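You operate a simulated robot arm through the tools that you are given. There is no shell and no other tool.

You are at the controls of a simulated robot arm. One attempt, no reset.

Task
Unwrap small bobbin L205 and stand it back on the bobbin squares.
Fine: latch the film roll and swing the roller arm ON, wind all film back with the knob; arm OFF before lifting; leave the other bobbins.
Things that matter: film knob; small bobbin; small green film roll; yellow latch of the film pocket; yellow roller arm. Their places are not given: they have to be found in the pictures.

The check looks at the end state, three seconds after you hand in, the way a careful person would. Anything else that was tipped, shoved, dropped, spilled or broken makes it a failure.

Robot
A 6-joint arm with a fingered hand, fixed in place. Base frame: the origin is on the floor under the middle of its stand, x ahead of it, y to its left, z up; the work surface is at about z = 70.6. Lengths are in cm, angles in degrees, forces in N, time in s.
It reaches about 134.6 cm from its shoulder. Its first joint turns from -149.0 to 149.0 degrees. Payload 3.5 kg.
The tool frame sits at the grasp point between the pads (the TCP): z along the fingers, y along the line on which they close. The tips reach 2.6 cm beyond it. The gripper opens to 13.2 cm; its body begins 7.3 cm behind the TCP. The gripper is a hand of 4 fingers: y runs from the thumb to the fingers, the wrist lies at [0, 0, -23.4] in the tool frame, and closing takes about 1.5 s.
Orientation is that of the tool frame in the base frame, as a unit quaternion [x, y, z, w]. With the fingers straight down and closing along the base's y, the tool's x points along the base's -x, its y along +y and its z along -z.

Tools
- The arm moves only by the tool step_arm. Its argument "increments" is a list of rows, each a list of 6 numbers: the shift along the tool's x, y, z in cm, then the turn, a rotation vector about the tool's x, y, z in degrees. In form: [[dx, dy, dz, ax, ay, az], ...]. A call has 1 to 20 rows; each row is the pose to reach, as a shift and turn from the pose commanded when the call began, along the tool's axes at that moment. "grip" is the opening, from 0 (shut) to 1 (fully open), set as the call begins (left out, the last holds). Rows are played at 5 a second. More than 5 cm and 8.6 degrees between two rows, or a gripper value outside its range, and nothing of the call is played. A pose out of reach is approached as far as the arm can. The call stops where the force on the tool passes 40 N (or 10 N more than at its start, if that is more) or the arm is blocked; 0.2 s more then pass. The fingers move at their own pace (about 10.8 cm/s each) and stop on an object; they squeeze with about 33 N. The grip force told is the motor's: it shows also when the fingers shut on nothing. Time passes only in rows, and 0.2 s behind the last, so rows that repeat a pose let the fingers close. It gives the time, the measured TCP pose, the force on the tool (base axes), the opening and the grip force at its end, in the units of the frame above (readings bear some noise), with the torque about the TCP (base axes, N m) and any sound that the robot's microphone picked up.
- Cameras (640 x 400 px; columns grow to the right, rows downward): "scene" is fixed at [22.02, -65.07, 131.58]; the picture's right is [0.14, -0.99, 0.00], its down [-0.71, -0.10, -0.69] and it looks along [0.69, 0.09, -0.72] (base axes); focal length 374 px, centre (320, 200). "wrist" rides on the gripper at [6.8, 0.2, -9.7] in the tool frame; the picture's right is [-0.03, 1.00, 0.00], its down [-0.82, -0.02, -0.58] and it looks along [-0.58, -0.01, 0.82] (tool axes); focal length 270 px, centre (320, 200).
- camera(camera): a new picture of that camera. The clock stands still meanwhile.
- lift_body(by): slides the trunk up (or, below 0, down) by that many cm; the arm rides with it, the base frame stays. It gives what a move gives, with no picture.
- curl_fingers(finger1, finger2, finger3, thumb_bend): sets how far each is bent, from 0 (flat) to 1 (curled in); at 0.3 the hand is open as for a grip, at 0.7 the pads meet at the TCP. One left out holds its place. A second passes; each finger stops where it meets its share of the squeeze, and holds until it gets a number again. A gripper value or a shape takes the hand back. It gives what a move gives, with no picture; readings hold the bend of each and the force on the fingers (four entries, about 0 where the hand has none), thumb and palm.
- set_grasp(shape): the hand has 4 fingers and takes this shape, open, in about a second: jaw (thumb against the fingers, like two jaws); tri (thumb and two fingers); tip (a fingertip pinch); poke (one finger out to press); point (the index stretched); flat (the hand flat); cup (the hand cupped); fist (a fist). The gripper value then closes the fingers along that shape, each until it touches; the sizes above hold for jaw. It gives what a move gives, with no picture.
- pixel_to_xyz(camera, pixels): for up to 12 pixels [column, row] of the newest picture of that camera ("zoom" is the newest enlarged one), the place [x, y, z] in the base frame of the surface seen there, good to about 0.2 cm. The clock stands still meanwhile.
- zoom(camera, box): a new picture of the part [left, top, right, bottom] of that camera's present view, enlarged. The clock stands still meanwhile.
- close_job(): hands the job in; it is judged then, once.

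Unless the task says otherwise, let go and move clear before handing in.

The tools are called as name(argument=value, ...) on one line, values as JSON. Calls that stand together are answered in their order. step_arm: Moves the arm, as the interface text tells. Its arguments: {"type":"object","properties":{"increments":{"type":"array","items":{"type":"array","items":{"type":"number"}}},"grip":{"type":"number"}},"required":["increments"]} The other tools are called the same way: lift_body (by) moves the trunk up or down; set_grasp (shape) gives the hand a shape; curl_fingers (finger1, finger2, finger3, thumb_bend) moves the fingers one by one; camera (camera) takes a picture; pixel_to_xyz (camera, pixels) gives the place of the surface under pixels of a picture; zoom (camera, box) takes an enlarged picture of a part of a camera's view; close_job () hands the job in.

At the start:

```text
time: 0.0
position: [54.38, -50.61, 104.58]
ee_rot: [-0.001, 1.0, 0.0, 0.0]
force: [-0.3, -0.3, 0.5]
ft_torque: [0.03, 0.01, 0.01]
gripper_width: 13.19
gripper_force: 0.1
shape: jaw
bend: [0.3, 0.3, 0.3, 0.3]
finger forces: [0.1, 0.1, 0.1, 0.0, 0.0, 0.0]
trunk travel left (down, up): [-94.4, 2.6]
```

scene: 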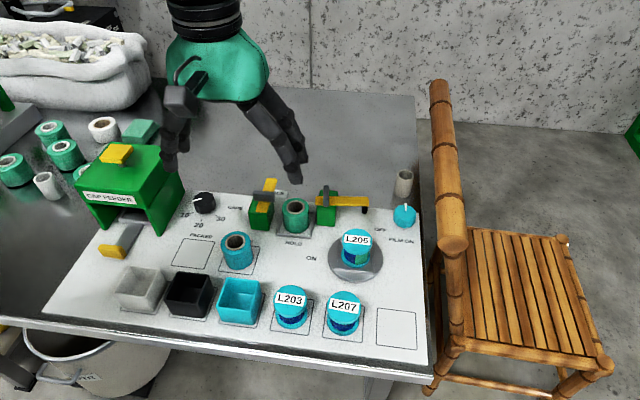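
wrist: 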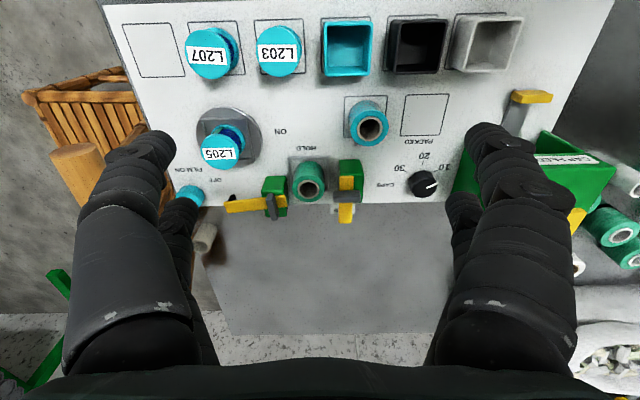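

The scene picture shows bobbin L205 on a grey disc at about (355,250), a green film roll in the "HOLD" pocket at (295,215), yellow parts at (265,195) and (345,202), and a blue knob at (404,215). I'll zoom in to get details.

zoom(camera="scene", box=[230, 160, 430, 285])

zoom(camera="wrist", box=[160, 80, 400, 230])

```text
3.20 times, centred on (330, 222) of scene
```

zoom: 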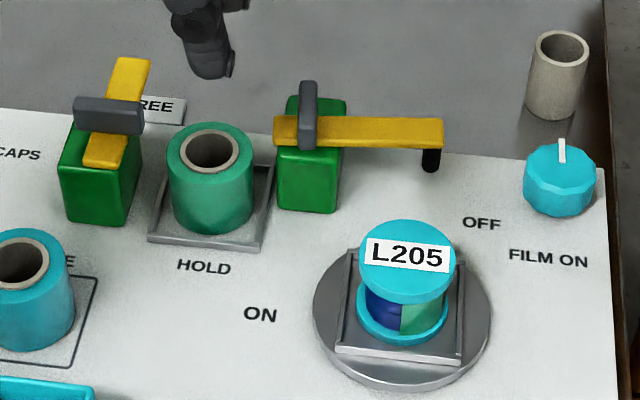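

```text
2.67 times, centred on (280, 155) of wrist
```

zoom: 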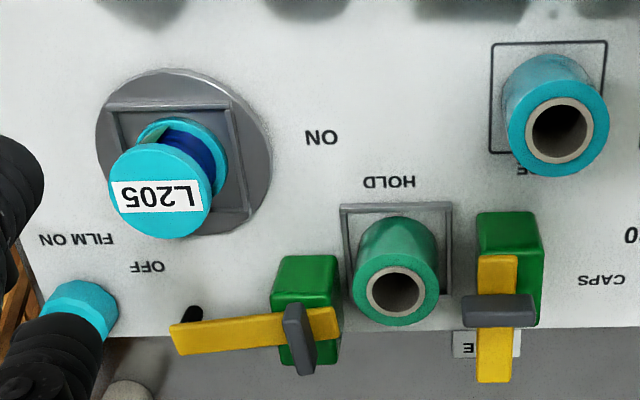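

Zoom shows the latch (left post, bar toward FREE), the roller arm (right post, pointing to OFF), the knob at right with a white pointer. I'll measure these points on a fresh scene zoom.

zoom(camera="scene", box=[230, 160, 430, 285])

pixel_to_xyz(camera="zoom", pixels=[[132, 62], [104, 162], [108, 102], [75, 105], [143, 110], [308, 85], [307, 140], [280, 130], [442, 132], [432, 165], [310, 200], [100, 200]])

pixel_to_xyz(camera="zoom", pixels=[[562, 145], [565, 162], [560, 175], [530, 190], [592, 190], [408, 230], [408, 290], [400, 325], [210, 130], [205, 267], [260, 315], [482, 222]])

pixel_to_xyz(camera="scene", pixels=[[397, 327], [378, 308], [415, 312], [378, 346], [416, 350], [344, 299], [291, 292], [404, 175], [296, 203], [355, 280], [380, 255], [330, 255]])

```text
3.20 times, centred on (330, 222) of scene
```

zoom: 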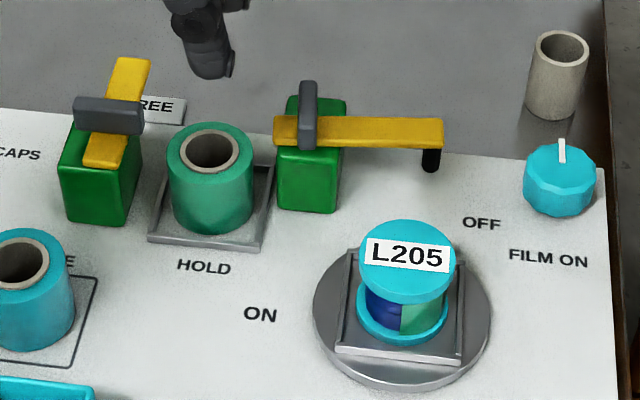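

```text
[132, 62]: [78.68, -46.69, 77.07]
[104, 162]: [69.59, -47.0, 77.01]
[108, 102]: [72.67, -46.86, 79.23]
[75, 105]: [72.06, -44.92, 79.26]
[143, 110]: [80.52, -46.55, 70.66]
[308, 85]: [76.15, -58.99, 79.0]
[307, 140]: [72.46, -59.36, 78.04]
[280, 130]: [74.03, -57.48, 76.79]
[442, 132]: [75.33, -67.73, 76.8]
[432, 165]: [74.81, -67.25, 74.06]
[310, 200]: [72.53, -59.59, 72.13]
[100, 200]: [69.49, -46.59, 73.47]
```

```text
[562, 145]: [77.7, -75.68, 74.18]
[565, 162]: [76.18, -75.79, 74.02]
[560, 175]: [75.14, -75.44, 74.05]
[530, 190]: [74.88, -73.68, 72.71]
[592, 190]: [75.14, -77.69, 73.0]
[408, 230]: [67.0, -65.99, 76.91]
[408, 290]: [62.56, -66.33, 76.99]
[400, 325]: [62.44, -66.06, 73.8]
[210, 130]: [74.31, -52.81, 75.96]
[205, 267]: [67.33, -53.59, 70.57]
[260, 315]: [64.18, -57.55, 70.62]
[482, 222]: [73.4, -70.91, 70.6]
```

```text
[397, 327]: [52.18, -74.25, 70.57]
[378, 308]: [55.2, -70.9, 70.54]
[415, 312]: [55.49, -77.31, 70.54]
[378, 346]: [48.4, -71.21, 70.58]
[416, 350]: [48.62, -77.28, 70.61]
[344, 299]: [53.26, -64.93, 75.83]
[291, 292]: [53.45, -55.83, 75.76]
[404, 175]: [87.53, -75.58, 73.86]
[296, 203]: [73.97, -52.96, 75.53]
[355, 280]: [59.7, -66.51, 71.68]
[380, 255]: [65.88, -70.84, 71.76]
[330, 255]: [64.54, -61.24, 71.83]
```

Measured: latch pivot about (73,-46.9), its grey handle top at z≈79.2; arm pivot about (74,-59); knob centre about (75.3,-75.7), top z≈74.1; empty square centre about (52,-74.2). Next I look at how the "tip" hand shape looks when open, while high above everything.

set_grasp(shape="tip")

camera(camera="wrist")

camera(camera="scene")

```text
time: 0.9
position: [54.43, -50.55, 104.56]
ee_rot: [0.0, 1.0, 0.0, -0.001]
force: [0.1, -0.2, 0.3]
ft_torque: [-0.01, 0.02, 0.01]
gripper_width: 13.18
gripper_force: 0.1
shape: tip
bend: [0.3, 0.3, 0.3, 0.3]
finger forces: [0.0, 0.0, 0.1, 0.0, 0.0, 0.1]
trunk travel left (down, up): [-94.4, 2.6]
```

```text
taken
```

wrist: 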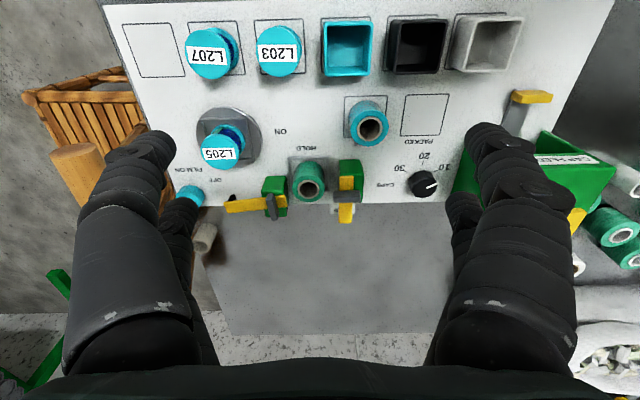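

```text
taken
```

scene: 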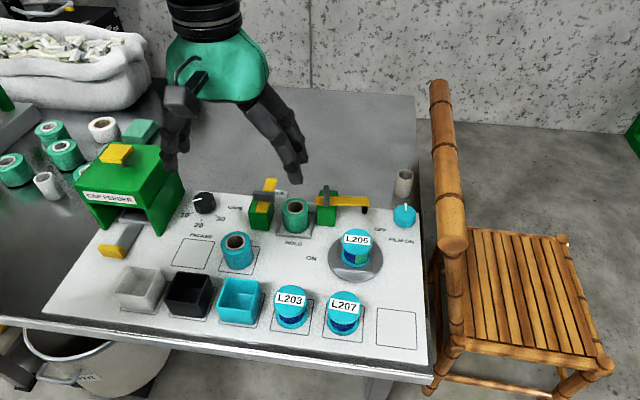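

The open "tip" shape looks the same as jaw (fingers at left (120,220) and right (520,220) in the wrist view). I'll close it in free air to see how the tips meet.

step_arm(increments=[[0, 0, 0, 0, 0, 0], [0, 0, 0, 0, 0, 0], [0, 0, 0, 0, 0, 0], [0, 0, 0, 0, 0, 0], [0, 0, 0, 0, 0, 0], [0, 0, 0, 0, 0, 0], [0, 0, 0, 0, 0, 0], [0, 0, 0, 0, 0, 0]], grip=0.0)

camera(camera="wrist")

zoom(camera="scene", box=[120, 0, 360, 200])

```text
time: 2.7
position: [54.51, -50.49, 104.55]
ee_rot: [0.0, 1.0, 0.0, 0.001]
force: [0.3, -0.6, 0.0]
ft_torque: [0.01, -0.01, 0.02]
gripper_width: 0.01
gripper_force: 32.9
shape: tip
bend: [0.62, 0.63, 0.63, 0.7]
finger forces: [0.0, 0.0, 0.0, 0.0, 0.0, 0.0]
trunk travel left (down, up): [-94.4, 2.6]
```

```text
taken
```

wrist: 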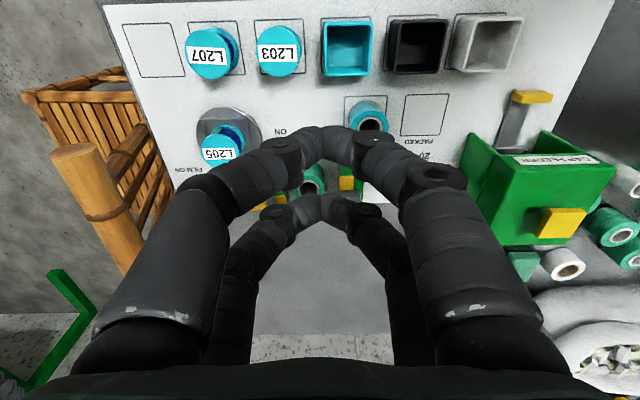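

```text
2.00 times, centred on (240, 100) of scene
```

zoom: 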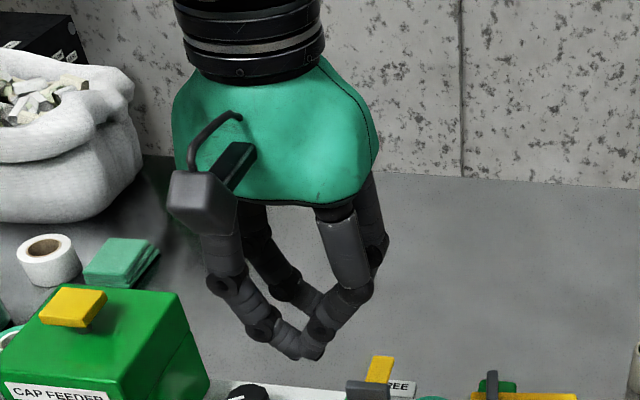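

In "tip" the four digits meet at the ends at a slant (wrist picture (320,145) and (320,205)). I'll compare with "jaw" closed.

set_grasp(shape="jaw")

step_arm(increments=[[0, 0, 0, 0, 0, 0], [0, 0, 0, 0, 0, 0], [0, 0, 0, 0, 0, 0], [0, 0, 0, 0, 0, 0], [0, 0, 0, 0, 0, 0], [0, 0, 0, 0, 0, 0], [0, 0, 0, 0, 0, 0], [0, 0, 0, 0, 0, 0]], grip=0.0)

camera(camera="wrist")

zoom(camera="scene", box=[120, 0, 360, 200])

```text
time: 3.6
position: [54.52, -50.61, 104.51]
ee_rot: [0.001, 1.0, 0.0, 0.0]
force: [0.5, 0.2, 0.1]
ft_torque: [0.04, 0.04, 0.05]
gripper_width: 13.2
gripper_force: 0.1
shape: jaw
bend: [0.3, 0.3, 0.3, 0.3]
finger forces: [0.1, 0.1, 0.1, 0.1, 0.0, 0.0]
trunk travel left (down, up): [-94.4, 2.6]
```

```text
time: 5.4
position: [54.46, -50.56, 104.41]
ee_rot: [0.0, 1.0, -0.001, 0.0]
force: [-0.3, 0.4, 0.0]
ft_torque: [0.0, 0.0, 0.0]
gripper_width: 0.0
gripper_force: 33.2
shape: jaw
bend: [0.62, 0.63, 0.63, 0.7]
finger forces: [0.1, 0.0, 0.0, 0.1, 0.0, 0.0]
trunk travel left (down, up): [-94.4, 2.6]
```

```text
taken
```

wrist: 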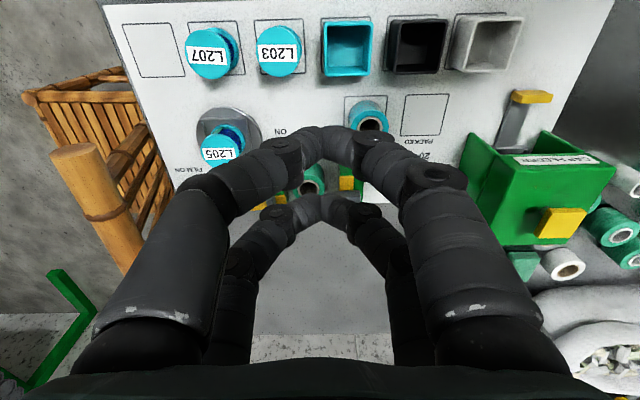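

```text
2.00 times, centred on (240, 100) of scene
```

zoom: 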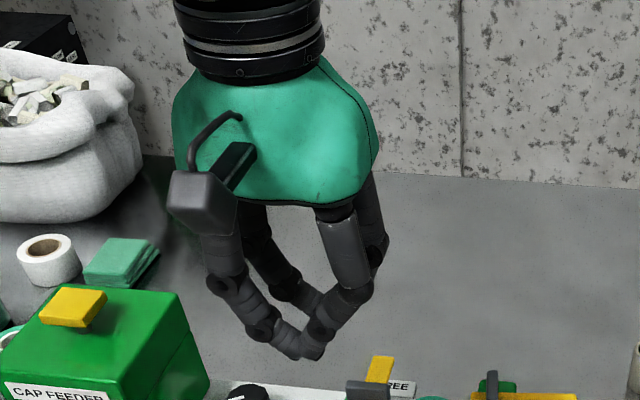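

Both shapes close identically. I'll measure the closed fingertips to know where they lie relative to the TCP.

pixel_to_xyz(camera="wrist", pixels=[[320, 135], [320, 160], [290, 155], [350, 155], [318, 205], [270, 215], [365, 215], [250, 175], [400, 180], [240, 260], [430, 260]])

pixel_to_xyz(camera="zoom", pixels=[[298, 355], [314, 350], [315, 340], [285, 340], [260, 325], [320, 325], [310, 295], [345, 290], [280, 290]])

```text
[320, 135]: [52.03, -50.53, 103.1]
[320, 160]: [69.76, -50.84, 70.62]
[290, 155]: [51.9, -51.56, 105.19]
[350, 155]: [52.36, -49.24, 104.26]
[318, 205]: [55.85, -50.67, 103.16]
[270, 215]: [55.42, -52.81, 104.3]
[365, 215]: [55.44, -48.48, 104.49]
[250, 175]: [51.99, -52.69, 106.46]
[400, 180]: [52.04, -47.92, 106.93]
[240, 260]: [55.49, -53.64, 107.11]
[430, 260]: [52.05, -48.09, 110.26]
```

```text
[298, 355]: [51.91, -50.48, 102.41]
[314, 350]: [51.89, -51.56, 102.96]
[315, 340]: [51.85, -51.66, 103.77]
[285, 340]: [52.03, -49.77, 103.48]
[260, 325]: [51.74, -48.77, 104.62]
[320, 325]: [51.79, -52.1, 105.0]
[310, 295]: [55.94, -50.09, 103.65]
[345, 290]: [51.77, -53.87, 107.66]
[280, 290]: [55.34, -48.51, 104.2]
```

Finger pairs sit at about tool x = ±1.9, tips about 2.1–2.6 below the TCP. Now a tighter zoom of the latch and arm handles for exact geometry.

zoom(camera="scene", box=[240, 170, 304, 210])

pixel_to_xyz(camera="zoom", pixels=[[140, 110], [350, 130], [350, 170], [140, 165], [240, 120], [240, 160], [240, 210], [340, 30], [310, 20], [140, 250], [280, 250], [240, 180]])

```text
10.00 times, centred on (272, 190) of scene
```

zoom: 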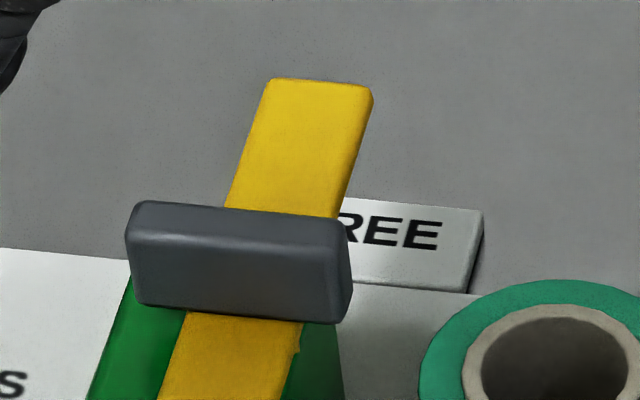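

```text
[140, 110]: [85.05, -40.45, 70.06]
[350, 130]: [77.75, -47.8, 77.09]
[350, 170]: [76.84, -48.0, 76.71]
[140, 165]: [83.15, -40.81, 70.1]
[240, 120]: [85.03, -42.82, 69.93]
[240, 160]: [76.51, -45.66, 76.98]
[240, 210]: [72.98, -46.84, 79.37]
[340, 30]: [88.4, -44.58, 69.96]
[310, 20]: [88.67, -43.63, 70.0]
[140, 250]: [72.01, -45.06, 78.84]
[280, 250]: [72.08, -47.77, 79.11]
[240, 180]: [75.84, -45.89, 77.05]
```

The latch handle spans zoom (130–350, 200–320). I'll measure its edges and the bar's edges.

pixel_to_xyz(camera="zoom", pixels=[[150, 207], [330, 222], [145, 230], [340, 245], [145, 295], [335, 312], [240, 305], [240, 240], [280, 90], [360, 95], [240, 200], [330, 210]])

zoom(camera="scene", box=[305, 175, 385, 225])

pixel_to_xyz(camera="zoom", pixels=[[120, 100], [120, 40], [125, 160], [100, 160], [85, 140], [150, 165], [480, 180], [470, 160], [480, 245], [300, 170], [110, 250], [130, 60]])

```text
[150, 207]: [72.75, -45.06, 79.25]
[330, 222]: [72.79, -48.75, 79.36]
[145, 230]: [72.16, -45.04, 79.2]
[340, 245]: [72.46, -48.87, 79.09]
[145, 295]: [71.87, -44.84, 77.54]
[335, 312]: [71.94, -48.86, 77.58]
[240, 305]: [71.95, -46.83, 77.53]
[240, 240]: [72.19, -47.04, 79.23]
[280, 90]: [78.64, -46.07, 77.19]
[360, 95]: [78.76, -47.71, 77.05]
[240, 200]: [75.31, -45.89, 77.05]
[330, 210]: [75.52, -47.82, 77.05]
```

```text
8.00 times, centred on (345, 200) of scene
```

zoom: 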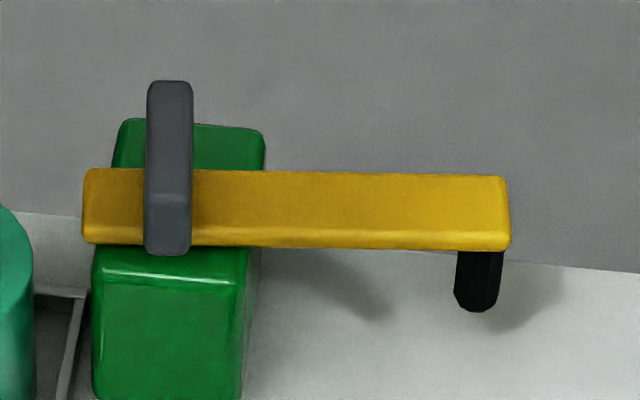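

```text
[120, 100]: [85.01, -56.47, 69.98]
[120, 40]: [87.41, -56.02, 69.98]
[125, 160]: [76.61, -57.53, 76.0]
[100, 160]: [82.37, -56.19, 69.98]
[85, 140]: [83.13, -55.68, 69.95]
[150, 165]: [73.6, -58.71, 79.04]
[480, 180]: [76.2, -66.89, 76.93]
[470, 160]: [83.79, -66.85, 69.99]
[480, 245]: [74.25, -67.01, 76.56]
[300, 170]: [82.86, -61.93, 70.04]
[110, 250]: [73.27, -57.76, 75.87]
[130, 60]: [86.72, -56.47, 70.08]
```

Latch handle: x 71.95–73, y −44.8…−48.95, z 77.1–79.3, so pivot ≈ (72.45, −46.9). Now the arm handle (zoom 148–192, 80–255) precisely.

pixel_to_xyz(camera="zoom", pixels=[[170, 90], [170, 130], [170, 190], [170, 205], [170, 245], [152, 150], [188, 150], [300, 180], [300, 225], [500, 190], [92, 190], [480, 300]])

zoom(camera="scene", box=[380, 190, 428, 220])

pixel_to_xyz(camera="zoom", pixels=[[320, 200], [190, 230], [460, 240], [320, 120], [320, 290], [320, 320], [200, 270], [450, 280], [335, 150], [345, 90]])

```text
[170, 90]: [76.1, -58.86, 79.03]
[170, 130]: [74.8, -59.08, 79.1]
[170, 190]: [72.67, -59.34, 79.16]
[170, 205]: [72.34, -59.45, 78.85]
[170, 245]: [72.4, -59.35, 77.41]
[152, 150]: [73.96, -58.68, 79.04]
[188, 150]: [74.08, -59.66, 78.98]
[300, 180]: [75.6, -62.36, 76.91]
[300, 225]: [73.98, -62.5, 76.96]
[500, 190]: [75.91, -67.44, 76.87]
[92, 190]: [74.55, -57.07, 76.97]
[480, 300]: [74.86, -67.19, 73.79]
```

```text
13.33 times, centred on (404, 205) of scene
```

zoom: 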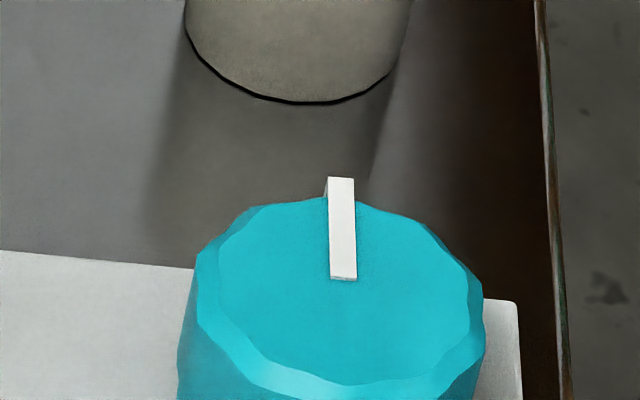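

```text
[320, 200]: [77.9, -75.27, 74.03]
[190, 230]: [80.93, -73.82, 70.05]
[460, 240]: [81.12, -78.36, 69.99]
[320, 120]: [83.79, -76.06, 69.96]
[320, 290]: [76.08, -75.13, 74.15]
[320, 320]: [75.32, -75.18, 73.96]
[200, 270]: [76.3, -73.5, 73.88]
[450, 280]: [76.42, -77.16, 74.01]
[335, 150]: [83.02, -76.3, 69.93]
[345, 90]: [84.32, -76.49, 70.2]
```

Arm handle is centred at about (74.35, −59.2), turned ~7° CCW; the latch handle lies along y at (72.45, −46.9). I'll move above the latch with the hand turned 90° (closing along x), staying high at z≈90.

step_arm(increments=[[-1.5, 0.3, 1.2, 0, 0, -7.5], [-3.0, 0.6, 2.4, 0, 0, -15], [-4.5, 0.9, 3.6, 0, 0, -22.5], [-6.0, 1.2, 4.8, 0, 0, -30], [-7.5, 1.5, 6.0, 0, 0, -37.5], [-9.0, 1.8, 7.2, 0, 0, -45], [-10.5, 2.1, 8.4, 0, 0, -52.5], [-12.0, 2.4, 9.6, 0, 0, -60], [-13.5, 2.7, 10.8, 0, 0, -67.5], [-15.0, 3.0, 12.0, 0, 0, -75], [-16.5, 3.3, 13.2, 0, 0, -82.5], [-18.0, 3.65, 14.5, 0, 0, -90], [-18.0, 3.65, 14.5, 0, 0, -90]], grip=0.4)

camera(camera="wrist")

camera(camera="scene")

```text
time: 8.2
position: [71.7, -40.39, 104.51]
ee_rot: [-0.438, 0.899, -0.012, -0.015]
force: [0.6, -0.2, 0.1]
ft_torque: [-0.02, 0.0, -0.03]
gripper_width: 5.25
gripper_force: 0.1
shape: jaw
bend: [0.73, 0.73, 0.73, 0.7]
finger forces: [0.0, 0.0, 0.0, 0.0, 0.0, 0.0]
out of reach, approached as far as the arm can: row 1, 2, 3, 4, 5, 6, 7, 8, 9, 10, 11, 12, 13
trunk travel left (down, up): [-94.4, 2.6]
```

```text
taken
```

wrist: 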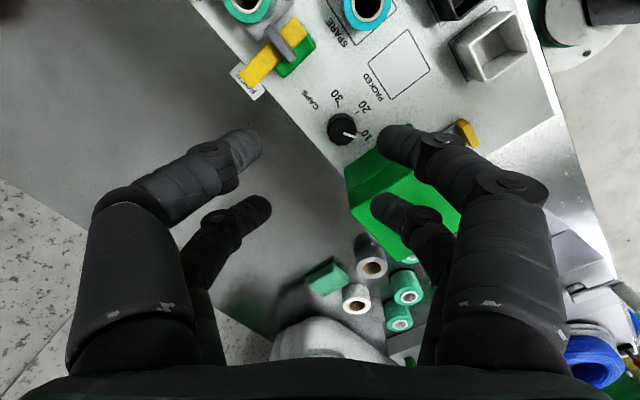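

```text
taken
```

scene: 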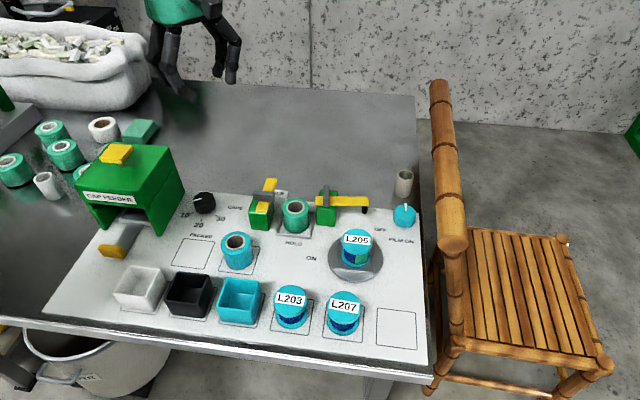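

The move stopped short: out of reach, z stayed at 104.5 with the hand only turned ~52° (it now sits at (71.7,−40.4)). The trunk seems too high, so I should lower it; first I check the heights of what is under the hand and then lower in part.

pixel_to_xyz(camera="scene", pixels=[[115, 153], [160, 160], [130, 160], [105, 170], [140, 55], [205, 200], [104, 128], [180, 190], [75, 175], [45, 185]])

lift_body(by=-3)

```text
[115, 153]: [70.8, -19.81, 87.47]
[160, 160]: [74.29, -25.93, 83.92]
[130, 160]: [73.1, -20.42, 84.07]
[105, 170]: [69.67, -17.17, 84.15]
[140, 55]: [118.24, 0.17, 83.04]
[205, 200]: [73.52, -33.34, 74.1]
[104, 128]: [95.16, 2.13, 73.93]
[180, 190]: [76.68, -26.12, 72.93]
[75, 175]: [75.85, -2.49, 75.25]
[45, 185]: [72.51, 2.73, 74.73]
```

```text
time: 8.9
position: [71.62, -40.25, 101.46]
ee_rot: [-0.438, 0.899, -0.011, -0.016]
force: [1.0, -0.1, -0.8]
ft_torque: [0.02, 0.01, 0.01]
gripper_width: 5.23
gripper_force: 0.1
shape: jaw
bend: [0.73, 0.73, 0.73, 0.7]
finger forces: [0.0, 0.0, 0.1, 0.1, 0.0, 0.0]
trunk travel left (down, up): [-91.4, 5.6]
```

The trunk lowering carries the hand straight down (z 101.5 now). Nothing is within its footprint above z≈79.4, so I'll lower another 10 and then raise the hand relative to the trunk.

lift_body(by=-10)

step_arm(increments=[[0, 0, -2, 0, 0, 0], [0, 0, -4, 0, 0, 0], [0, 0, -4, 0, 0, 0]])

```text
time: 10.3
position: [71.67, -40.3, 91.59]
ee_rot: [-0.438, 0.899, -0.011, -0.016]
force: [-0.6, -0.1, -0.1]
ft_torque: [-0.01, 0.0, 0.03]
gripper_width: 5.25
gripper_force: 0.1
shape: jaw
bend: [0.73, 0.73, 0.73, 0.7]
finger forces: [0.1, 0.1, 0.1, 0.1, 0.0, 0.0]
trunk travel left (down, up): [-81.4, 15.6]
```

```text
time: 11.1
position: [71.64, -40.29, 91.53]
ee_rot: [-0.439, 0.898, -0.012, -0.016]
force: [0.5, 0.4, 0.5]
ft_torque: [0.03, 0.02, 0.0]
gripper_width: 5.21
gripper_force: 0.0
shape: jaw
bend: [0.73, 0.73, 0.73, 0.7]
finger forces: [0.1, 0.0, 0.1, 0.0, 0.0, 0.0]
out of reach, approached as far as the arm can: row 1, 2, 3
trunk travel left (down, up): [-81.4, 15.6]
```

Even a 4 cm raise reports out of reach, so the commanded pose may still be the unreachable one. I'll try a larger raise to bring the command back into reach (free space above).

step_arm(increments=[[0, 0, -4, 0, 0, 0], [0, 0, -8, 0, 0, 0], [0, 0, -12, 0, 0, 0], [0, 0, -16, 0, 0, 0], [0, 0, -16, 0, 0, 0]])

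camera(camera="scene")

```text
time: 12.3
position: [72.03, -38.97, 91.54]
ee_rot: [-0.438, 0.899, -0.011, -0.016]
force: [-0.3, -0.3, -0.3]
ft_torque: [0.0, 0.02, 0.0]
gripper_width: 5.27
gripper_force: 0.2
shape: jaw
bend: [0.73, 0.73, 0.73, 0.7]
finger forces: [0.0, 0.0, 0.1, 0.0, 0.0, 0.1]
out of reach, approached as far as the arm can: row 1, 2, 3, 4, 5
trunk travel left (down, up): [-81.4, 15.6]
```

```text
taken
```

scene: 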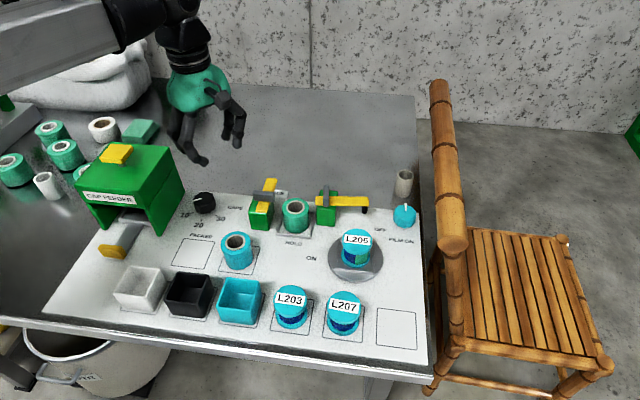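

The scene now shows the forearm at upper left (60,40) and wrist at (185,40); z did not change at all. I'll measure points on the arm to understand its posture.

pixel_to_xyz(camera="scene", pixels=[[5, 60], [60, 45], [110, 25], [130, 20], [160, 5], [185, 30], [190, 60], [205, 90], [20, 15], [80, 5]])

zoom(camera="scene", box=[0, 0, 320, 200])

```text
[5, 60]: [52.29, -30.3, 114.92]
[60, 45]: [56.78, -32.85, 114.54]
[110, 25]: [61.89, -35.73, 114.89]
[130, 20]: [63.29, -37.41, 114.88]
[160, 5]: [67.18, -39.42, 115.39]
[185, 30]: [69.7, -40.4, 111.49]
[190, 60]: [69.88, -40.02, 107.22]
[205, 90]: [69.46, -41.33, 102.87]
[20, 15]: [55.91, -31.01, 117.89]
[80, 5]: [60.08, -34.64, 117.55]
```

```text
2.00 times, centred on (160, 100) of scene
```

zoom: 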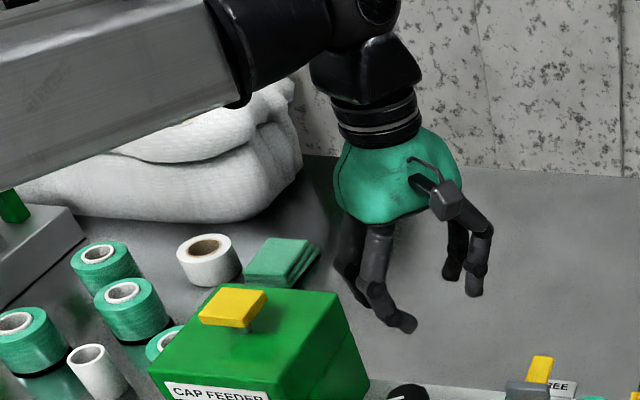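

The forearm lies nearly level at z≈115, about wrist height. I'll test a small sideways move and a small turn separately to learn what the arm can do.

step_arm(increments=[[0, 0, 0, 0, 0, 0]])

step_arm(increments=[[1, 0, 0, 0, 0, 0], [2, 0, 0, 0, 0, 0], [2, 0, 0, 0, 0, 0]])

step_arm(increments=[[0, 0, 0, 0, 0, 4], [0, 0, 0, 0, 0, 8], [0, 0, 0, 0, 0, 8]])

```text
time: 12.7
position: [72.13, -39.11, 91.33]
ee_rot: [-0.439, 0.898, -0.012, -0.015]
force: [0.3, 0.4, -0.2]
ft_torque: [-0.03, -0.03, 0.01]
gripper_width: 5.22
gripper_force: 0.1
shape: jaw
bend: [0.73, 0.73, 0.73, 0.7]
finger forces: [0.0, 0.0, 0.1, 0.0, 0.0, 0.0]
trunk travel left (down, up): [-81.4, 15.6]
```

```text
time: 13.5
position: [70.91, -40.97, 91.53]
ee_rot: [-0.433, 0.901, -0.012, -0.018]
force: [0.4, 0.0, 0.2]
ft_torque: [-0.03, 0.01, -0.02]
gripper_width: 5.26
gripper_force: 0.0
shape: jaw
bend: [0.73, 0.73, 0.73, 0.7]
finger forces: [0.0, 0.0, 0.1, 0.0, 0.0, 0.0]
trunk travel left (down, up): [-81.4, 15.6]
```

```text
time: 14.3
position: [70.84, -41.11, 91.55]
ee_rot: [-0.374, 0.927, -0.013, -0.015]
force: [0.4, -0.2, 0.5]
ft_torque: [-0.01, -0.02, 0.02]
gripper_width: 5.22
gripper_force: 0.0
shape: jaw
bend: [0.73, 0.73, 0.73, 0.7]
finger forces: [0.1, 0.0, 0.0, 0.0, 0.0, 0.0]
trunk travel left (down, up): [-81.4, 15.6]
```

Sideways and yaw moves work; only vertical failed. I'll test a small vertical move by itself.

step_arm(increments=[[0, 0, -1, 0, 0, 0], [0, 0, -1, 0, 0, 0]])

step_arm(increments=[[0, 0, 0, 0, 0, -8], [0, 0, 0, 0, 0, -16], [0, 0, 0, 0, 0, -24], [0, 0, 0, 0, 0, -32], [0, 0, 0, 0, 0, -32]])

```text
time: 14.9
position: [70.73, -41.15, 91.51]
ee_rot: [-0.375, 0.927, -0.013, -0.015]
force: [0.3, 0.6, -0.2]
ft_torque: [-0.01, 0.0, -0.04]
gripper_width: 5.27
gripper_force: 0.0
shape: jaw
bend: [0.73, 0.73, 0.73, 0.7]
finger forces: [0.0, 0.0, 0.0, 0.0, 0.1, 0.1]
out of reach, approached as far as the arm can: row 1, 2
trunk travel left (down, up): [-81.4, 15.6]
```

```text
time: 16.1
position: [70.99, -40.88, 91.46]
ee_rot: [-0.434, 0.901, -0.012, -0.016]
force: [-0.3, 0.6, 0.3]
ft_torque: [0.0, 0.0, -0.02]
gripper_width: 5.24
gripper_force: 0.1
shape: jaw
bend: [0.73, 0.73, 0.73, 0.7]
finger forces: [0.0, 0.0, 0.0, 0.0, 0.1, 0.0]
out of reach, approached as far as the arm can: row 1, 2, 3, 4, 5
trunk travel left (down, up): [-81.4, 15.6]
```

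Vertical moves must come from the trunk; the yaw stopped at about −51° (a joint limit here). There's also a ~2.3° tilt, so I'll try to straighten the hand.

step_arm(increments=[[0, 0, 0, -0.45, -2.25, 0], [0, 0, 0, -0.45, -2.25, 0]])

step_arm(increments=[[0, 0, 0, 0, 0, 8], [0, 0, 0, 0, 0, 16], [0, 0, 0, 0, 0, 24], [0, 0, 0, 0, 0, 32], [0, 0, 0, 0, 0, 40], [0, 0, 0, 0, 0, 48], [0, 0, 0, 0, 0, 48]])

```text
time: 16.7
position: [71.11, -40.77, 91.48]
ee_rot: [-0.429, 0.903, -0.001, -0.002]
force: [-0.8, 0.2, 0.4]
ft_torque: [0.03, 0.02, 0.0]
gripper_width: 5.22
gripper_force: 0.1
shape: jaw
bend: [0.73, 0.73, 0.73, 0.7]
finger forces: [0.1, 0.1, 0.1, 0.0, 0.1, 0.0]
trunk travel left (down, up): [-81.4, 15.6]
```

```text
time: 18.3
position: [71.0, -40.92, 91.54]
ee_rot: [-0.029, 1.0, 0.0, -0.001]
force: [0.4, -0.1, -0.1]
ft_torque: [0.02, 0.0, -0.04]
gripper_width: 5.22
gripper_force: 0.2
shape: jaw
bend: [0.73, 0.73, 0.73, 0.7]
finger forces: [0.1, 0.1, 0.0, 0.0, 0.0, 0.0]
trunk travel left (down, up): [-81.4, 15.6]
```

The hand can be straightened and turned while level. I'll probe how far it turns clockwise here, in free space, to plan the handle turns.

step_arm(increments=[[0, 0, 0, 0, 0, 8], [0, 0, 0, 0, 0, 16], [0, 0, 0, 0, 0, 24], [0, 0, 0, 0, 0, 32], [0, 0, 0, 0, 0, 40], [0, 0, 0, 0, 0, 48], [0, 0, 0, 0, 0, 56], [0, 0, 0, 0, 0, 64], [0, 0, 0, 0, 0, 72], [0, 0, 0, 0, 0, 80], [0, 0, 0, 0, 0, 88], [0, 0, 0, 0, 0, 96], [0, 0, 0, 0, 0, 104], [0, 0, 0, 0, 0, 112], [0, 0, 0, 0, 0, 120], [0, 0, 0, 0, 0, 128], [0, 0, 0, 0, 0, 136], [0, 0, 0, 0, 0, 144], [0, 0, 0, 0, 0, 152], [0, 0, 0, 0, 0, 160]])

```text
time: 22.5
position: [71.03, -40.93, 91.62]
ee_rot: [0.98, 0.201, -0.001, 0.0]
force: [0.6, -0.3, 0.5]
ft_torque: [-0.02, 0.02, -0.02]
gripper_width: 5.25
gripper_force: 0.1
shape: jaw
bend: [0.73, 0.73, 0.73, 0.7]
finger forces: [0.0, 0.1, 0.0, 0.0, 0.0, 0.0]
trunk travel left (down, up): [-81.4, 15.6]
```

No limit met up to ψ≈157° (measured clockwise from the starting yaw). I'll probe a bit more.

step_arm(increments=[[0, 0, 0, 0, 0, 8], [0, 0, 0, 0, 0, 16], [0, 0, 0, 0, 0, 24], [0, 0, 0, 0, 0, 32], [0, 0, 0, 0, 0, 40], [0, 0, 0, 0, 0, 48], [0, 0, 0, 0, 0, 56], [0, 0, 0, 0, 0, 64], [0, 0, 0, 0, 0, 72], [0, 0, 0, 0, 0, 80], [0, 0, 0, 0, 0, 88], [0, 0, 0, 0, 0, 96], [0, 0, 0, 0, 0, 104], [0, 0, 0, 0, 0, 112], [0, 0, 0, 0, 0, 120]])

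```text
time: 25.7
position: [71.09, -40.88, 91.54]
ee_rot: [-0.664, 0.748, 0.0, -0.001]
force: [0.4, 0.6, -0.6]
ft_torque: [-0.01, 0.02, -0.02]
gripper_width: 5.22
gripper_force: 0.0
shape: jaw
bend: [0.73, 0.73, 0.73, 0.7]
finger forces: [0.1, 0.0, 0.0, 0.1, 0.0, 0.1]
trunk travel left (down, up): [-81.4, 15.6]
```

The turn range is wide (ψ now ≈277°, still not blocked). I'll go back to ψ≈90° while moving over the latch at (72.45, −46.9), still at z≈91.5.

step_arm(increments=[[0.29, -0.1, 0, 0, 0, -8], [0.58, -0.21, 0, 0, 0, -16], [0.87, -0.31, 0, 0, 0, -24], [1.16, -0.42, 0, 0, 0, -32], [1.45, -0.52, 0, 0, 0, -40], [1.74, -0.63, 0, 0, 0, -48], [2.03, -0.73, 0, 0, 0, -56], [2.32, -0.84, 0, 0, 0, -64], [2.61, -0.94, 0, 0, 0, -72], [2.9, -1.05, 0, 0, 0, -80], [3.18, -1.15, 0, 0, 0, -88], [3.47, -1.25, 0, 0, 0, -96], [3.76, -1.36, 0, 0, 0, -104], [4.05, -1.46, 0, 0, 0, -112], [4.34, -1.57, 0, 0, 0, -120], [4.63, -1.67, 0, 0, 0, -128], [4.92, -1.78, 0, 0, 0, -136], [5.21, -1.88, 0, 0, 0, -144], [5.5, -1.99, 0, 0, 0, -152], [5.79, -2.09, 0, 0, 0, -160]])

step_arm(increments=[[0, 0, 0, 0, 0, -7], [0, 0, 0, 0, 0, -14], [0, 0, 0, 0, 0, -21], [0, 0, 0, 0, 0, -26.7], [0, 0, 0, 0, 0, -26.7]])

camera(camera="wrist")

camera(camera="scene")

```text
time: 29.9
position: [72.32, -46.98, 91.5]
ee_rot: [0.85, 0.526, -0.001, 0.0]
force: [-0.3, 0.1, 0.0]
ft_torque: [0.02, 0.01, -0.01]
gripper_width: 5.21
gripper_force: 0.1
shape: jaw
bend: [0.73, 0.73, 0.73, 0.7]
finger forces: [0.0, 0.0, 0.0, 0.0, 0.0, 0.1]
trunk travel left (down, up): [-81.4, 15.6]
```

```text
time: 31.1
position: [72.43, -46.85, 91.49]
ee_rot: [0.706, 0.709, -0.001, 0.0]
force: [-1.0, 0.1, -0.8]
ft_torque: [0.02, 0.0, 0.02]
gripper_width: 5.22
gripper_force: 0.1
shape: jaw
bend: [0.73, 0.73, 0.73, 0.7]
finger forces: [0.1, 0.1, 0.1, 0.0, 0.0, 0.0]
trunk travel left (down, up): [-81.4, 15.6]
```

```text
taken
```

wrist: 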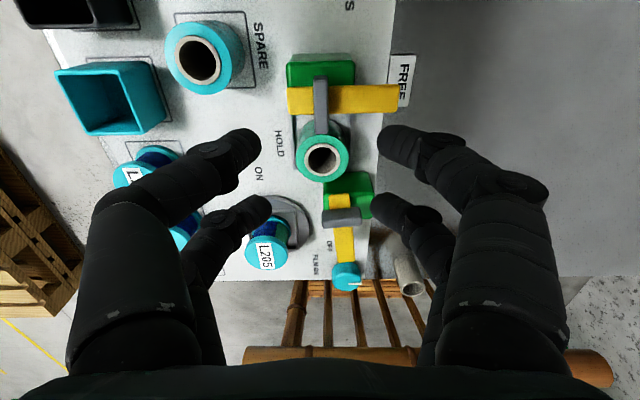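

```text
taken
```

scene: 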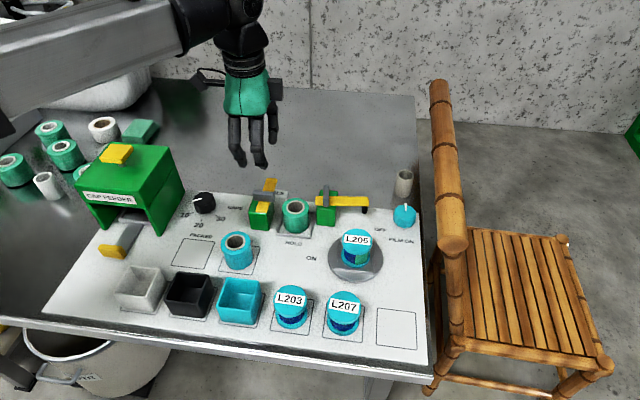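

The hand is centred over the latch (72.43, −46.85) with finger pairs straddling the bar. I'll lower the trunk 11.6 cm so the fingertips sit beside the grey handle.

lift_body(by=-9)

lift_body(by=-2.6)

camera(camera="wrist")

zoom(camera="scene", box=[200, 120, 360, 220])

```text
time: 32.3
position: [72.5, -46.95, 82.49]
ee_rot: [0.707, 0.707, -0.002, 0.0]
force: [-0.4, 0.3, -0.6]
ft_torque: [-0.02, -0.01, 0.01]
gripper_width: 5.26
gripper_force: 0.1
shape: jaw
bend: [0.73, 0.73, 0.73, 0.7]
finger forces: [0.0, 0.1, 0.0, 0.0, 0.0, 0.0]
trunk travel left (down, up): [-72.4, 24.6]
```

```text
time: 33.0
position: [72.42, -47.02, 79.91]
ee_rot: [0.706, 0.708, -0.001, 0.0]
force: [0.7, 0.9, -0.4]
ft_torque: [0.0, -0.02, -0.03]
gripper_width: 5.26
gripper_force: 0.2
shape: jaw
bend: [0.73, 0.73, 0.73, 0.7]
finger forces: [0.0, 0.1, 0.1, 0.0, 0.0, 0.0]
trunk travel left (down, up): [-69.8, 27.2]
```

```text
taken
```

wrist: 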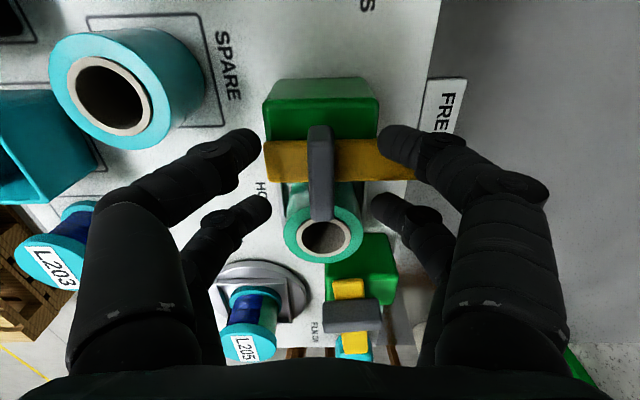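

```text
4.00 times, centred on (280, 170) of scene
```

zoom: 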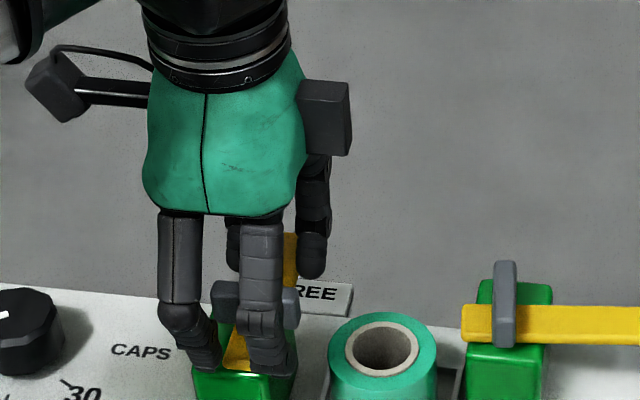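

Fingertips flank the handle (zoom (200,350) and (280,350) in front, rear pair behind). Closing the grip on it now.

step_arm(increments=[[0, 0, 0, 0, 0, 0], [0, 0, 0, 0, 0, 0], [0, 0, 0, 0, 0, 0], [0, 0, 0, 0, 0, 0], [0, 0, 0, 0, 0, 0], [0, 0, 0, 0, 0, 0]], grip=0.0)

camera(camera="wrist")

zoom(camera="scene", box=[200, 120, 360, 220])

```text
time: 34.5
position: [72.54, -46.88, 79.87]
ee_rot: [0.707, 0.707, 0.0, -0.001]
force: [-1.8, 1.3, -8.3]
ft_torque: [0.06, 0.08, 0.04]
gripper_width: 0.53
gripper_force: 33.4
shape: jaw
bend: [0.71, 0.71, 0.71, 0.7]
finger forces: [29.2, 28.6, 29.5, 0.1, 30.3, 0.0]
trunk travel left (down, up): [-69.8, 27.2]
```

```text
taken
```

wrist: 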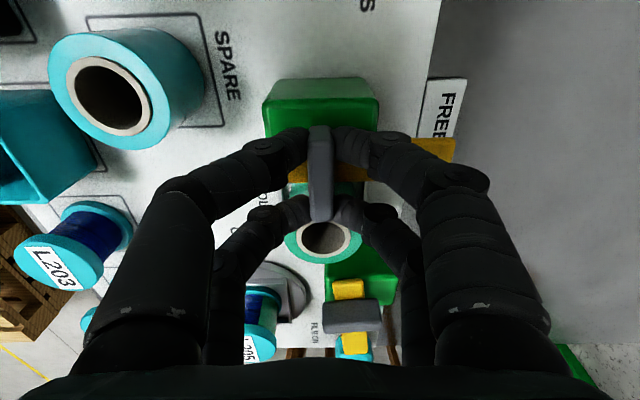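

```text
4.00 times, centred on (280, 170) of scene
```

zoom: 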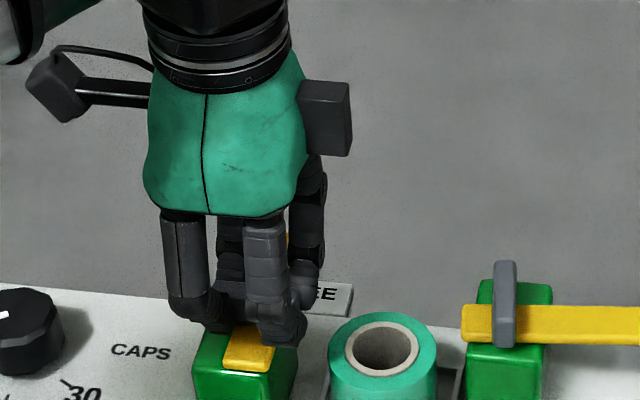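

The handle is held firmly (finger forces ≈29 N, width 0.53). Now I turn it clockwise 30° first and check.

step_arm(increments=[[0, 0, 0, 0, 0, 5], [0, 0, 0, 0, 0, 10], [0, 0, 0, 0, 0, 15], [0, 0, 0, 0, 0, 20], [0, 0, 0, 0, 0, 25], [0, 0, 0, 0, 0, 30]])

zoom(camera="scene", box=[200, 120, 360, 220])

```text
time: 35.9
position: [72.42, -46.94, 79.9]
ee_rot: [0.866, 0.499, 0.0, 0.0]
force: [-8.9, 8.6, -11.4]
ft_torque: [0.22, 0.17, 0.05]
gripper_width: 0.52
gripper_force: 33.3
shape: jaw
bend: [0.71, 0.71, 0.71, 0.7]
finger forces: [28.1, 27.8, 32.6, 0.0, 35.0, 0.0]
trunk travel left (down, up): [-69.8, 27.2]
```

```text
4.00 times, centred on (280, 170) of scene
```

zoom: 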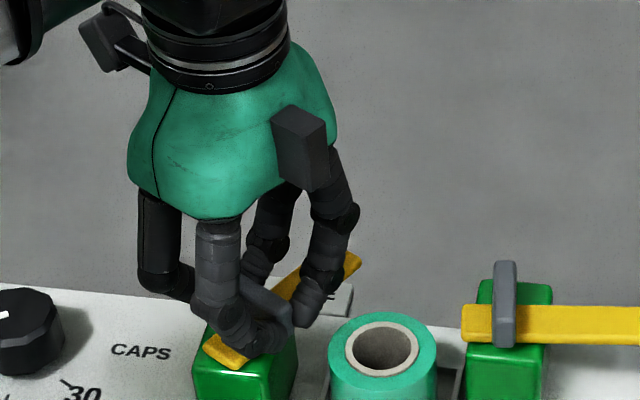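

The bar is turning with the hand (zoom: yellow end now at (345,262)). Lateral force ~12 N suggests a small offset; I'll shift 0.2 cm along tool −y while continuing the turn.

step_arm(increments=[[0, -0.1, 0, 0, 0, 5], [0, -0.2, 0, 0, 0, 10], [0, -0.2, 0, 0, 0, 15], [0, -0.2, 0, 0, 0, 20], [0, -0.2, 0, 0, 0, 25], [0, -0.2, 0, 0, 0, 30]])

zoom(camera="scene", box=[200, 120, 360, 220])

```text
time: 37.2
position: [72.33, -46.9, 79.95]
ee_rot: [0.966, 0.259, -0.001, 0.001]
force: [-2.4, 9.5, -10.0]
ft_torque: [0.26, 0.01, 0.04]
gripper_width: 0.5
gripper_force: 33.1
shape: jaw
bend: [0.71, 0.71, 0.71, 0.7]
finger forces: [28.8, 28.4, 32.1, 0.1, 34.6, 0.1]
trunk travel left (down, up): [-69.8, 27.2]
```

```text
4.00 times, centred on (280, 170) of scene
```

zoom: 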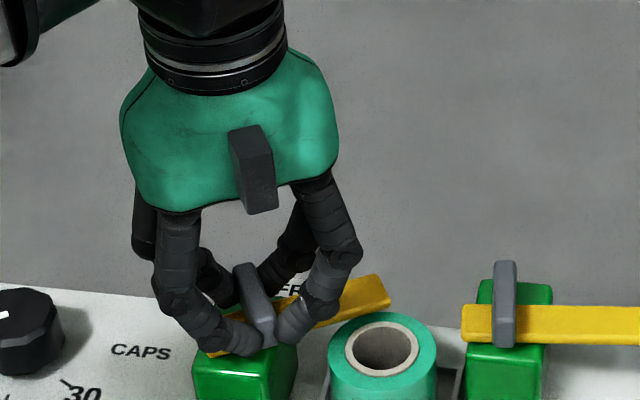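

The bar is now ~30° from its goal (end at zoom (380,290)); forces stay ~10 N. Turning the last 30°.

step_arm(increments=[[0, -0.1, 0, 0, 0, 5], [0, -0.1, 0, 0, 0, 10], [0, -0.1, 0, 0, 0, 15], [0, -0.1, 0, 0, 0, 20], [0, -0.1, 0, 0, 0, 25], [0, -0.1, 0, 0, 0, 30]])

zoom(camera="scene", box=[200, 120, 360, 220])

```text
time: 38.6
position: [72.14, -46.7, 79.93]
ee_rot: [1.0, -0.002, -0.001, 0.0]
force: [3.6, 10.1, -5.9]
ft_torque: [0.23, -0.1, 0.01]
gripper_width: 0.54
gripper_force: 33.0
shape: jaw
bend: [0.71, 0.71, 0.71, 0.7]
finger forces: [29.2, 28.5, 32.5, 0.0, 34.9, 0.1]
trunk travel left (down, up): [-69.8, 27.2]
```

```text
4.00 times, centred on (280, 170) of scene
```

zoom: 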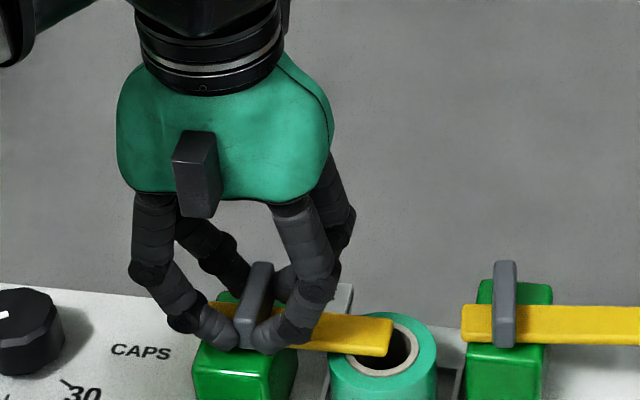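

The bar now lies over the roll (zoom (390,335)). I'll probe a few degrees more to feel whether there's an end stop.

step_arm(increments=[[0, 0, 0, 0, 0, 2], [0, 0, 0, 0, 0, 4], [0, 0, 0, 0, 0, 6], [0, 0, 0, 0, 0, 6]])

zoom(camera="scene", box=[240, 160, 340, 222])

camera(camera="wrist")

```text
time: 39.6
position: [72.2, -46.66, 79.87]
ee_rot: [0.999, -0.052, 0.0, 0.001]
force: [7.6, 7.0, -4.2]
ft_torque: [0.2, -0.24, 0.61]
gripper_width: 0.55
gripper_force: 33.1
shape: jaw
bend: [0.71, 0.71, 0.71, 0.7]
finger forces: [26.9, 35.6, 28.6, 0.1, 40.6, 0.1]
trunk travel left (down, up): [-69.8, 27.2]
```

```text
6.40 times, centred on (290, 191) of scene
```

zoom: 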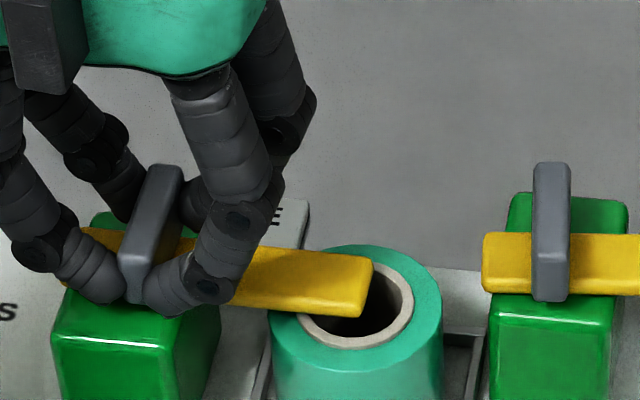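

```text
taken
```

wrist: 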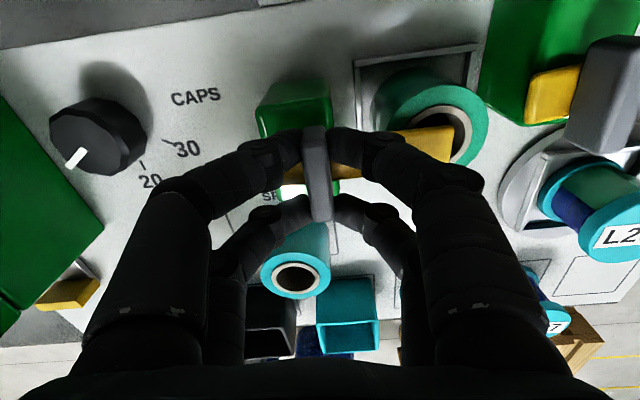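

Torque about z jumped to 0.6 N·m: the latch is at its end stop, with the bar over the roll. I'll open the fingers and raise the trunk.

step_arm(increments=[[0, 0, 0, 0, 0, 0], [0, 0, 0, 0, 0, 0], [0, 0, 0, 0, 0, 0], [0, 0, 0, 0, 0, 0], [0, 0, 0, 0, 0, 0]], grip=0.4)

lift_body(by=9)

zoom(camera="scene", box=[230, 160, 430, 285])

```text
time: 40.9
position: [72.04, -46.68, 79.87]
ee_rot: [0.999, -0.052, -0.002, 0.001]
force: [-0.4, -0.2, 0.3]
ft_torque: [-0.01, 0.0, -0.01]
gripper_width: 5.22
gripper_force: 0.2
shape: jaw
bend: [0.73, 0.73, 0.73, 0.7]
finger forces: [0.1, 0.0, 0.1, 0.1, 0.0, 0.0]
trunk travel left (down, up): [-69.8, 27.2]
```

```text
time: 42.1
position: [72.13, -46.64, 88.98]
ee_rot: [0.999, -0.052, 0.0, 0.001]
force: [0.6, -0.2, 1.0]
ft_torque: [-0.01, 0.02, -0.02]
gripper_width: 5.23
gripper_force: 0.0
shape: jaw
bend: [0.73, 0.73, 0.73, 0.7]
finger forces: [0.1, 0.0, 0.0, 0.0, 0.0, 0.0]
trunk travel left (down, up): [-78.8, 18.2]
```

```text
3.20 times, centred on (330, 222) of scene
```

zoom: 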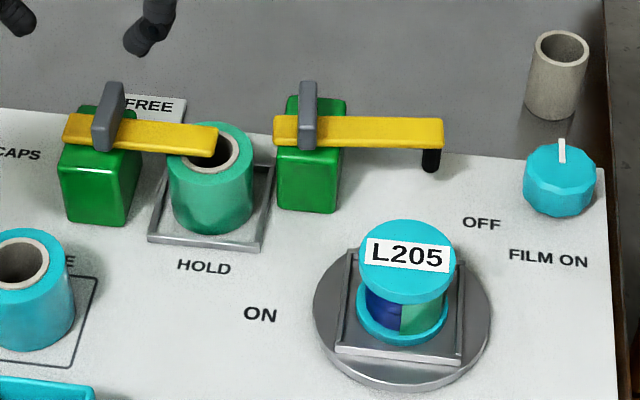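

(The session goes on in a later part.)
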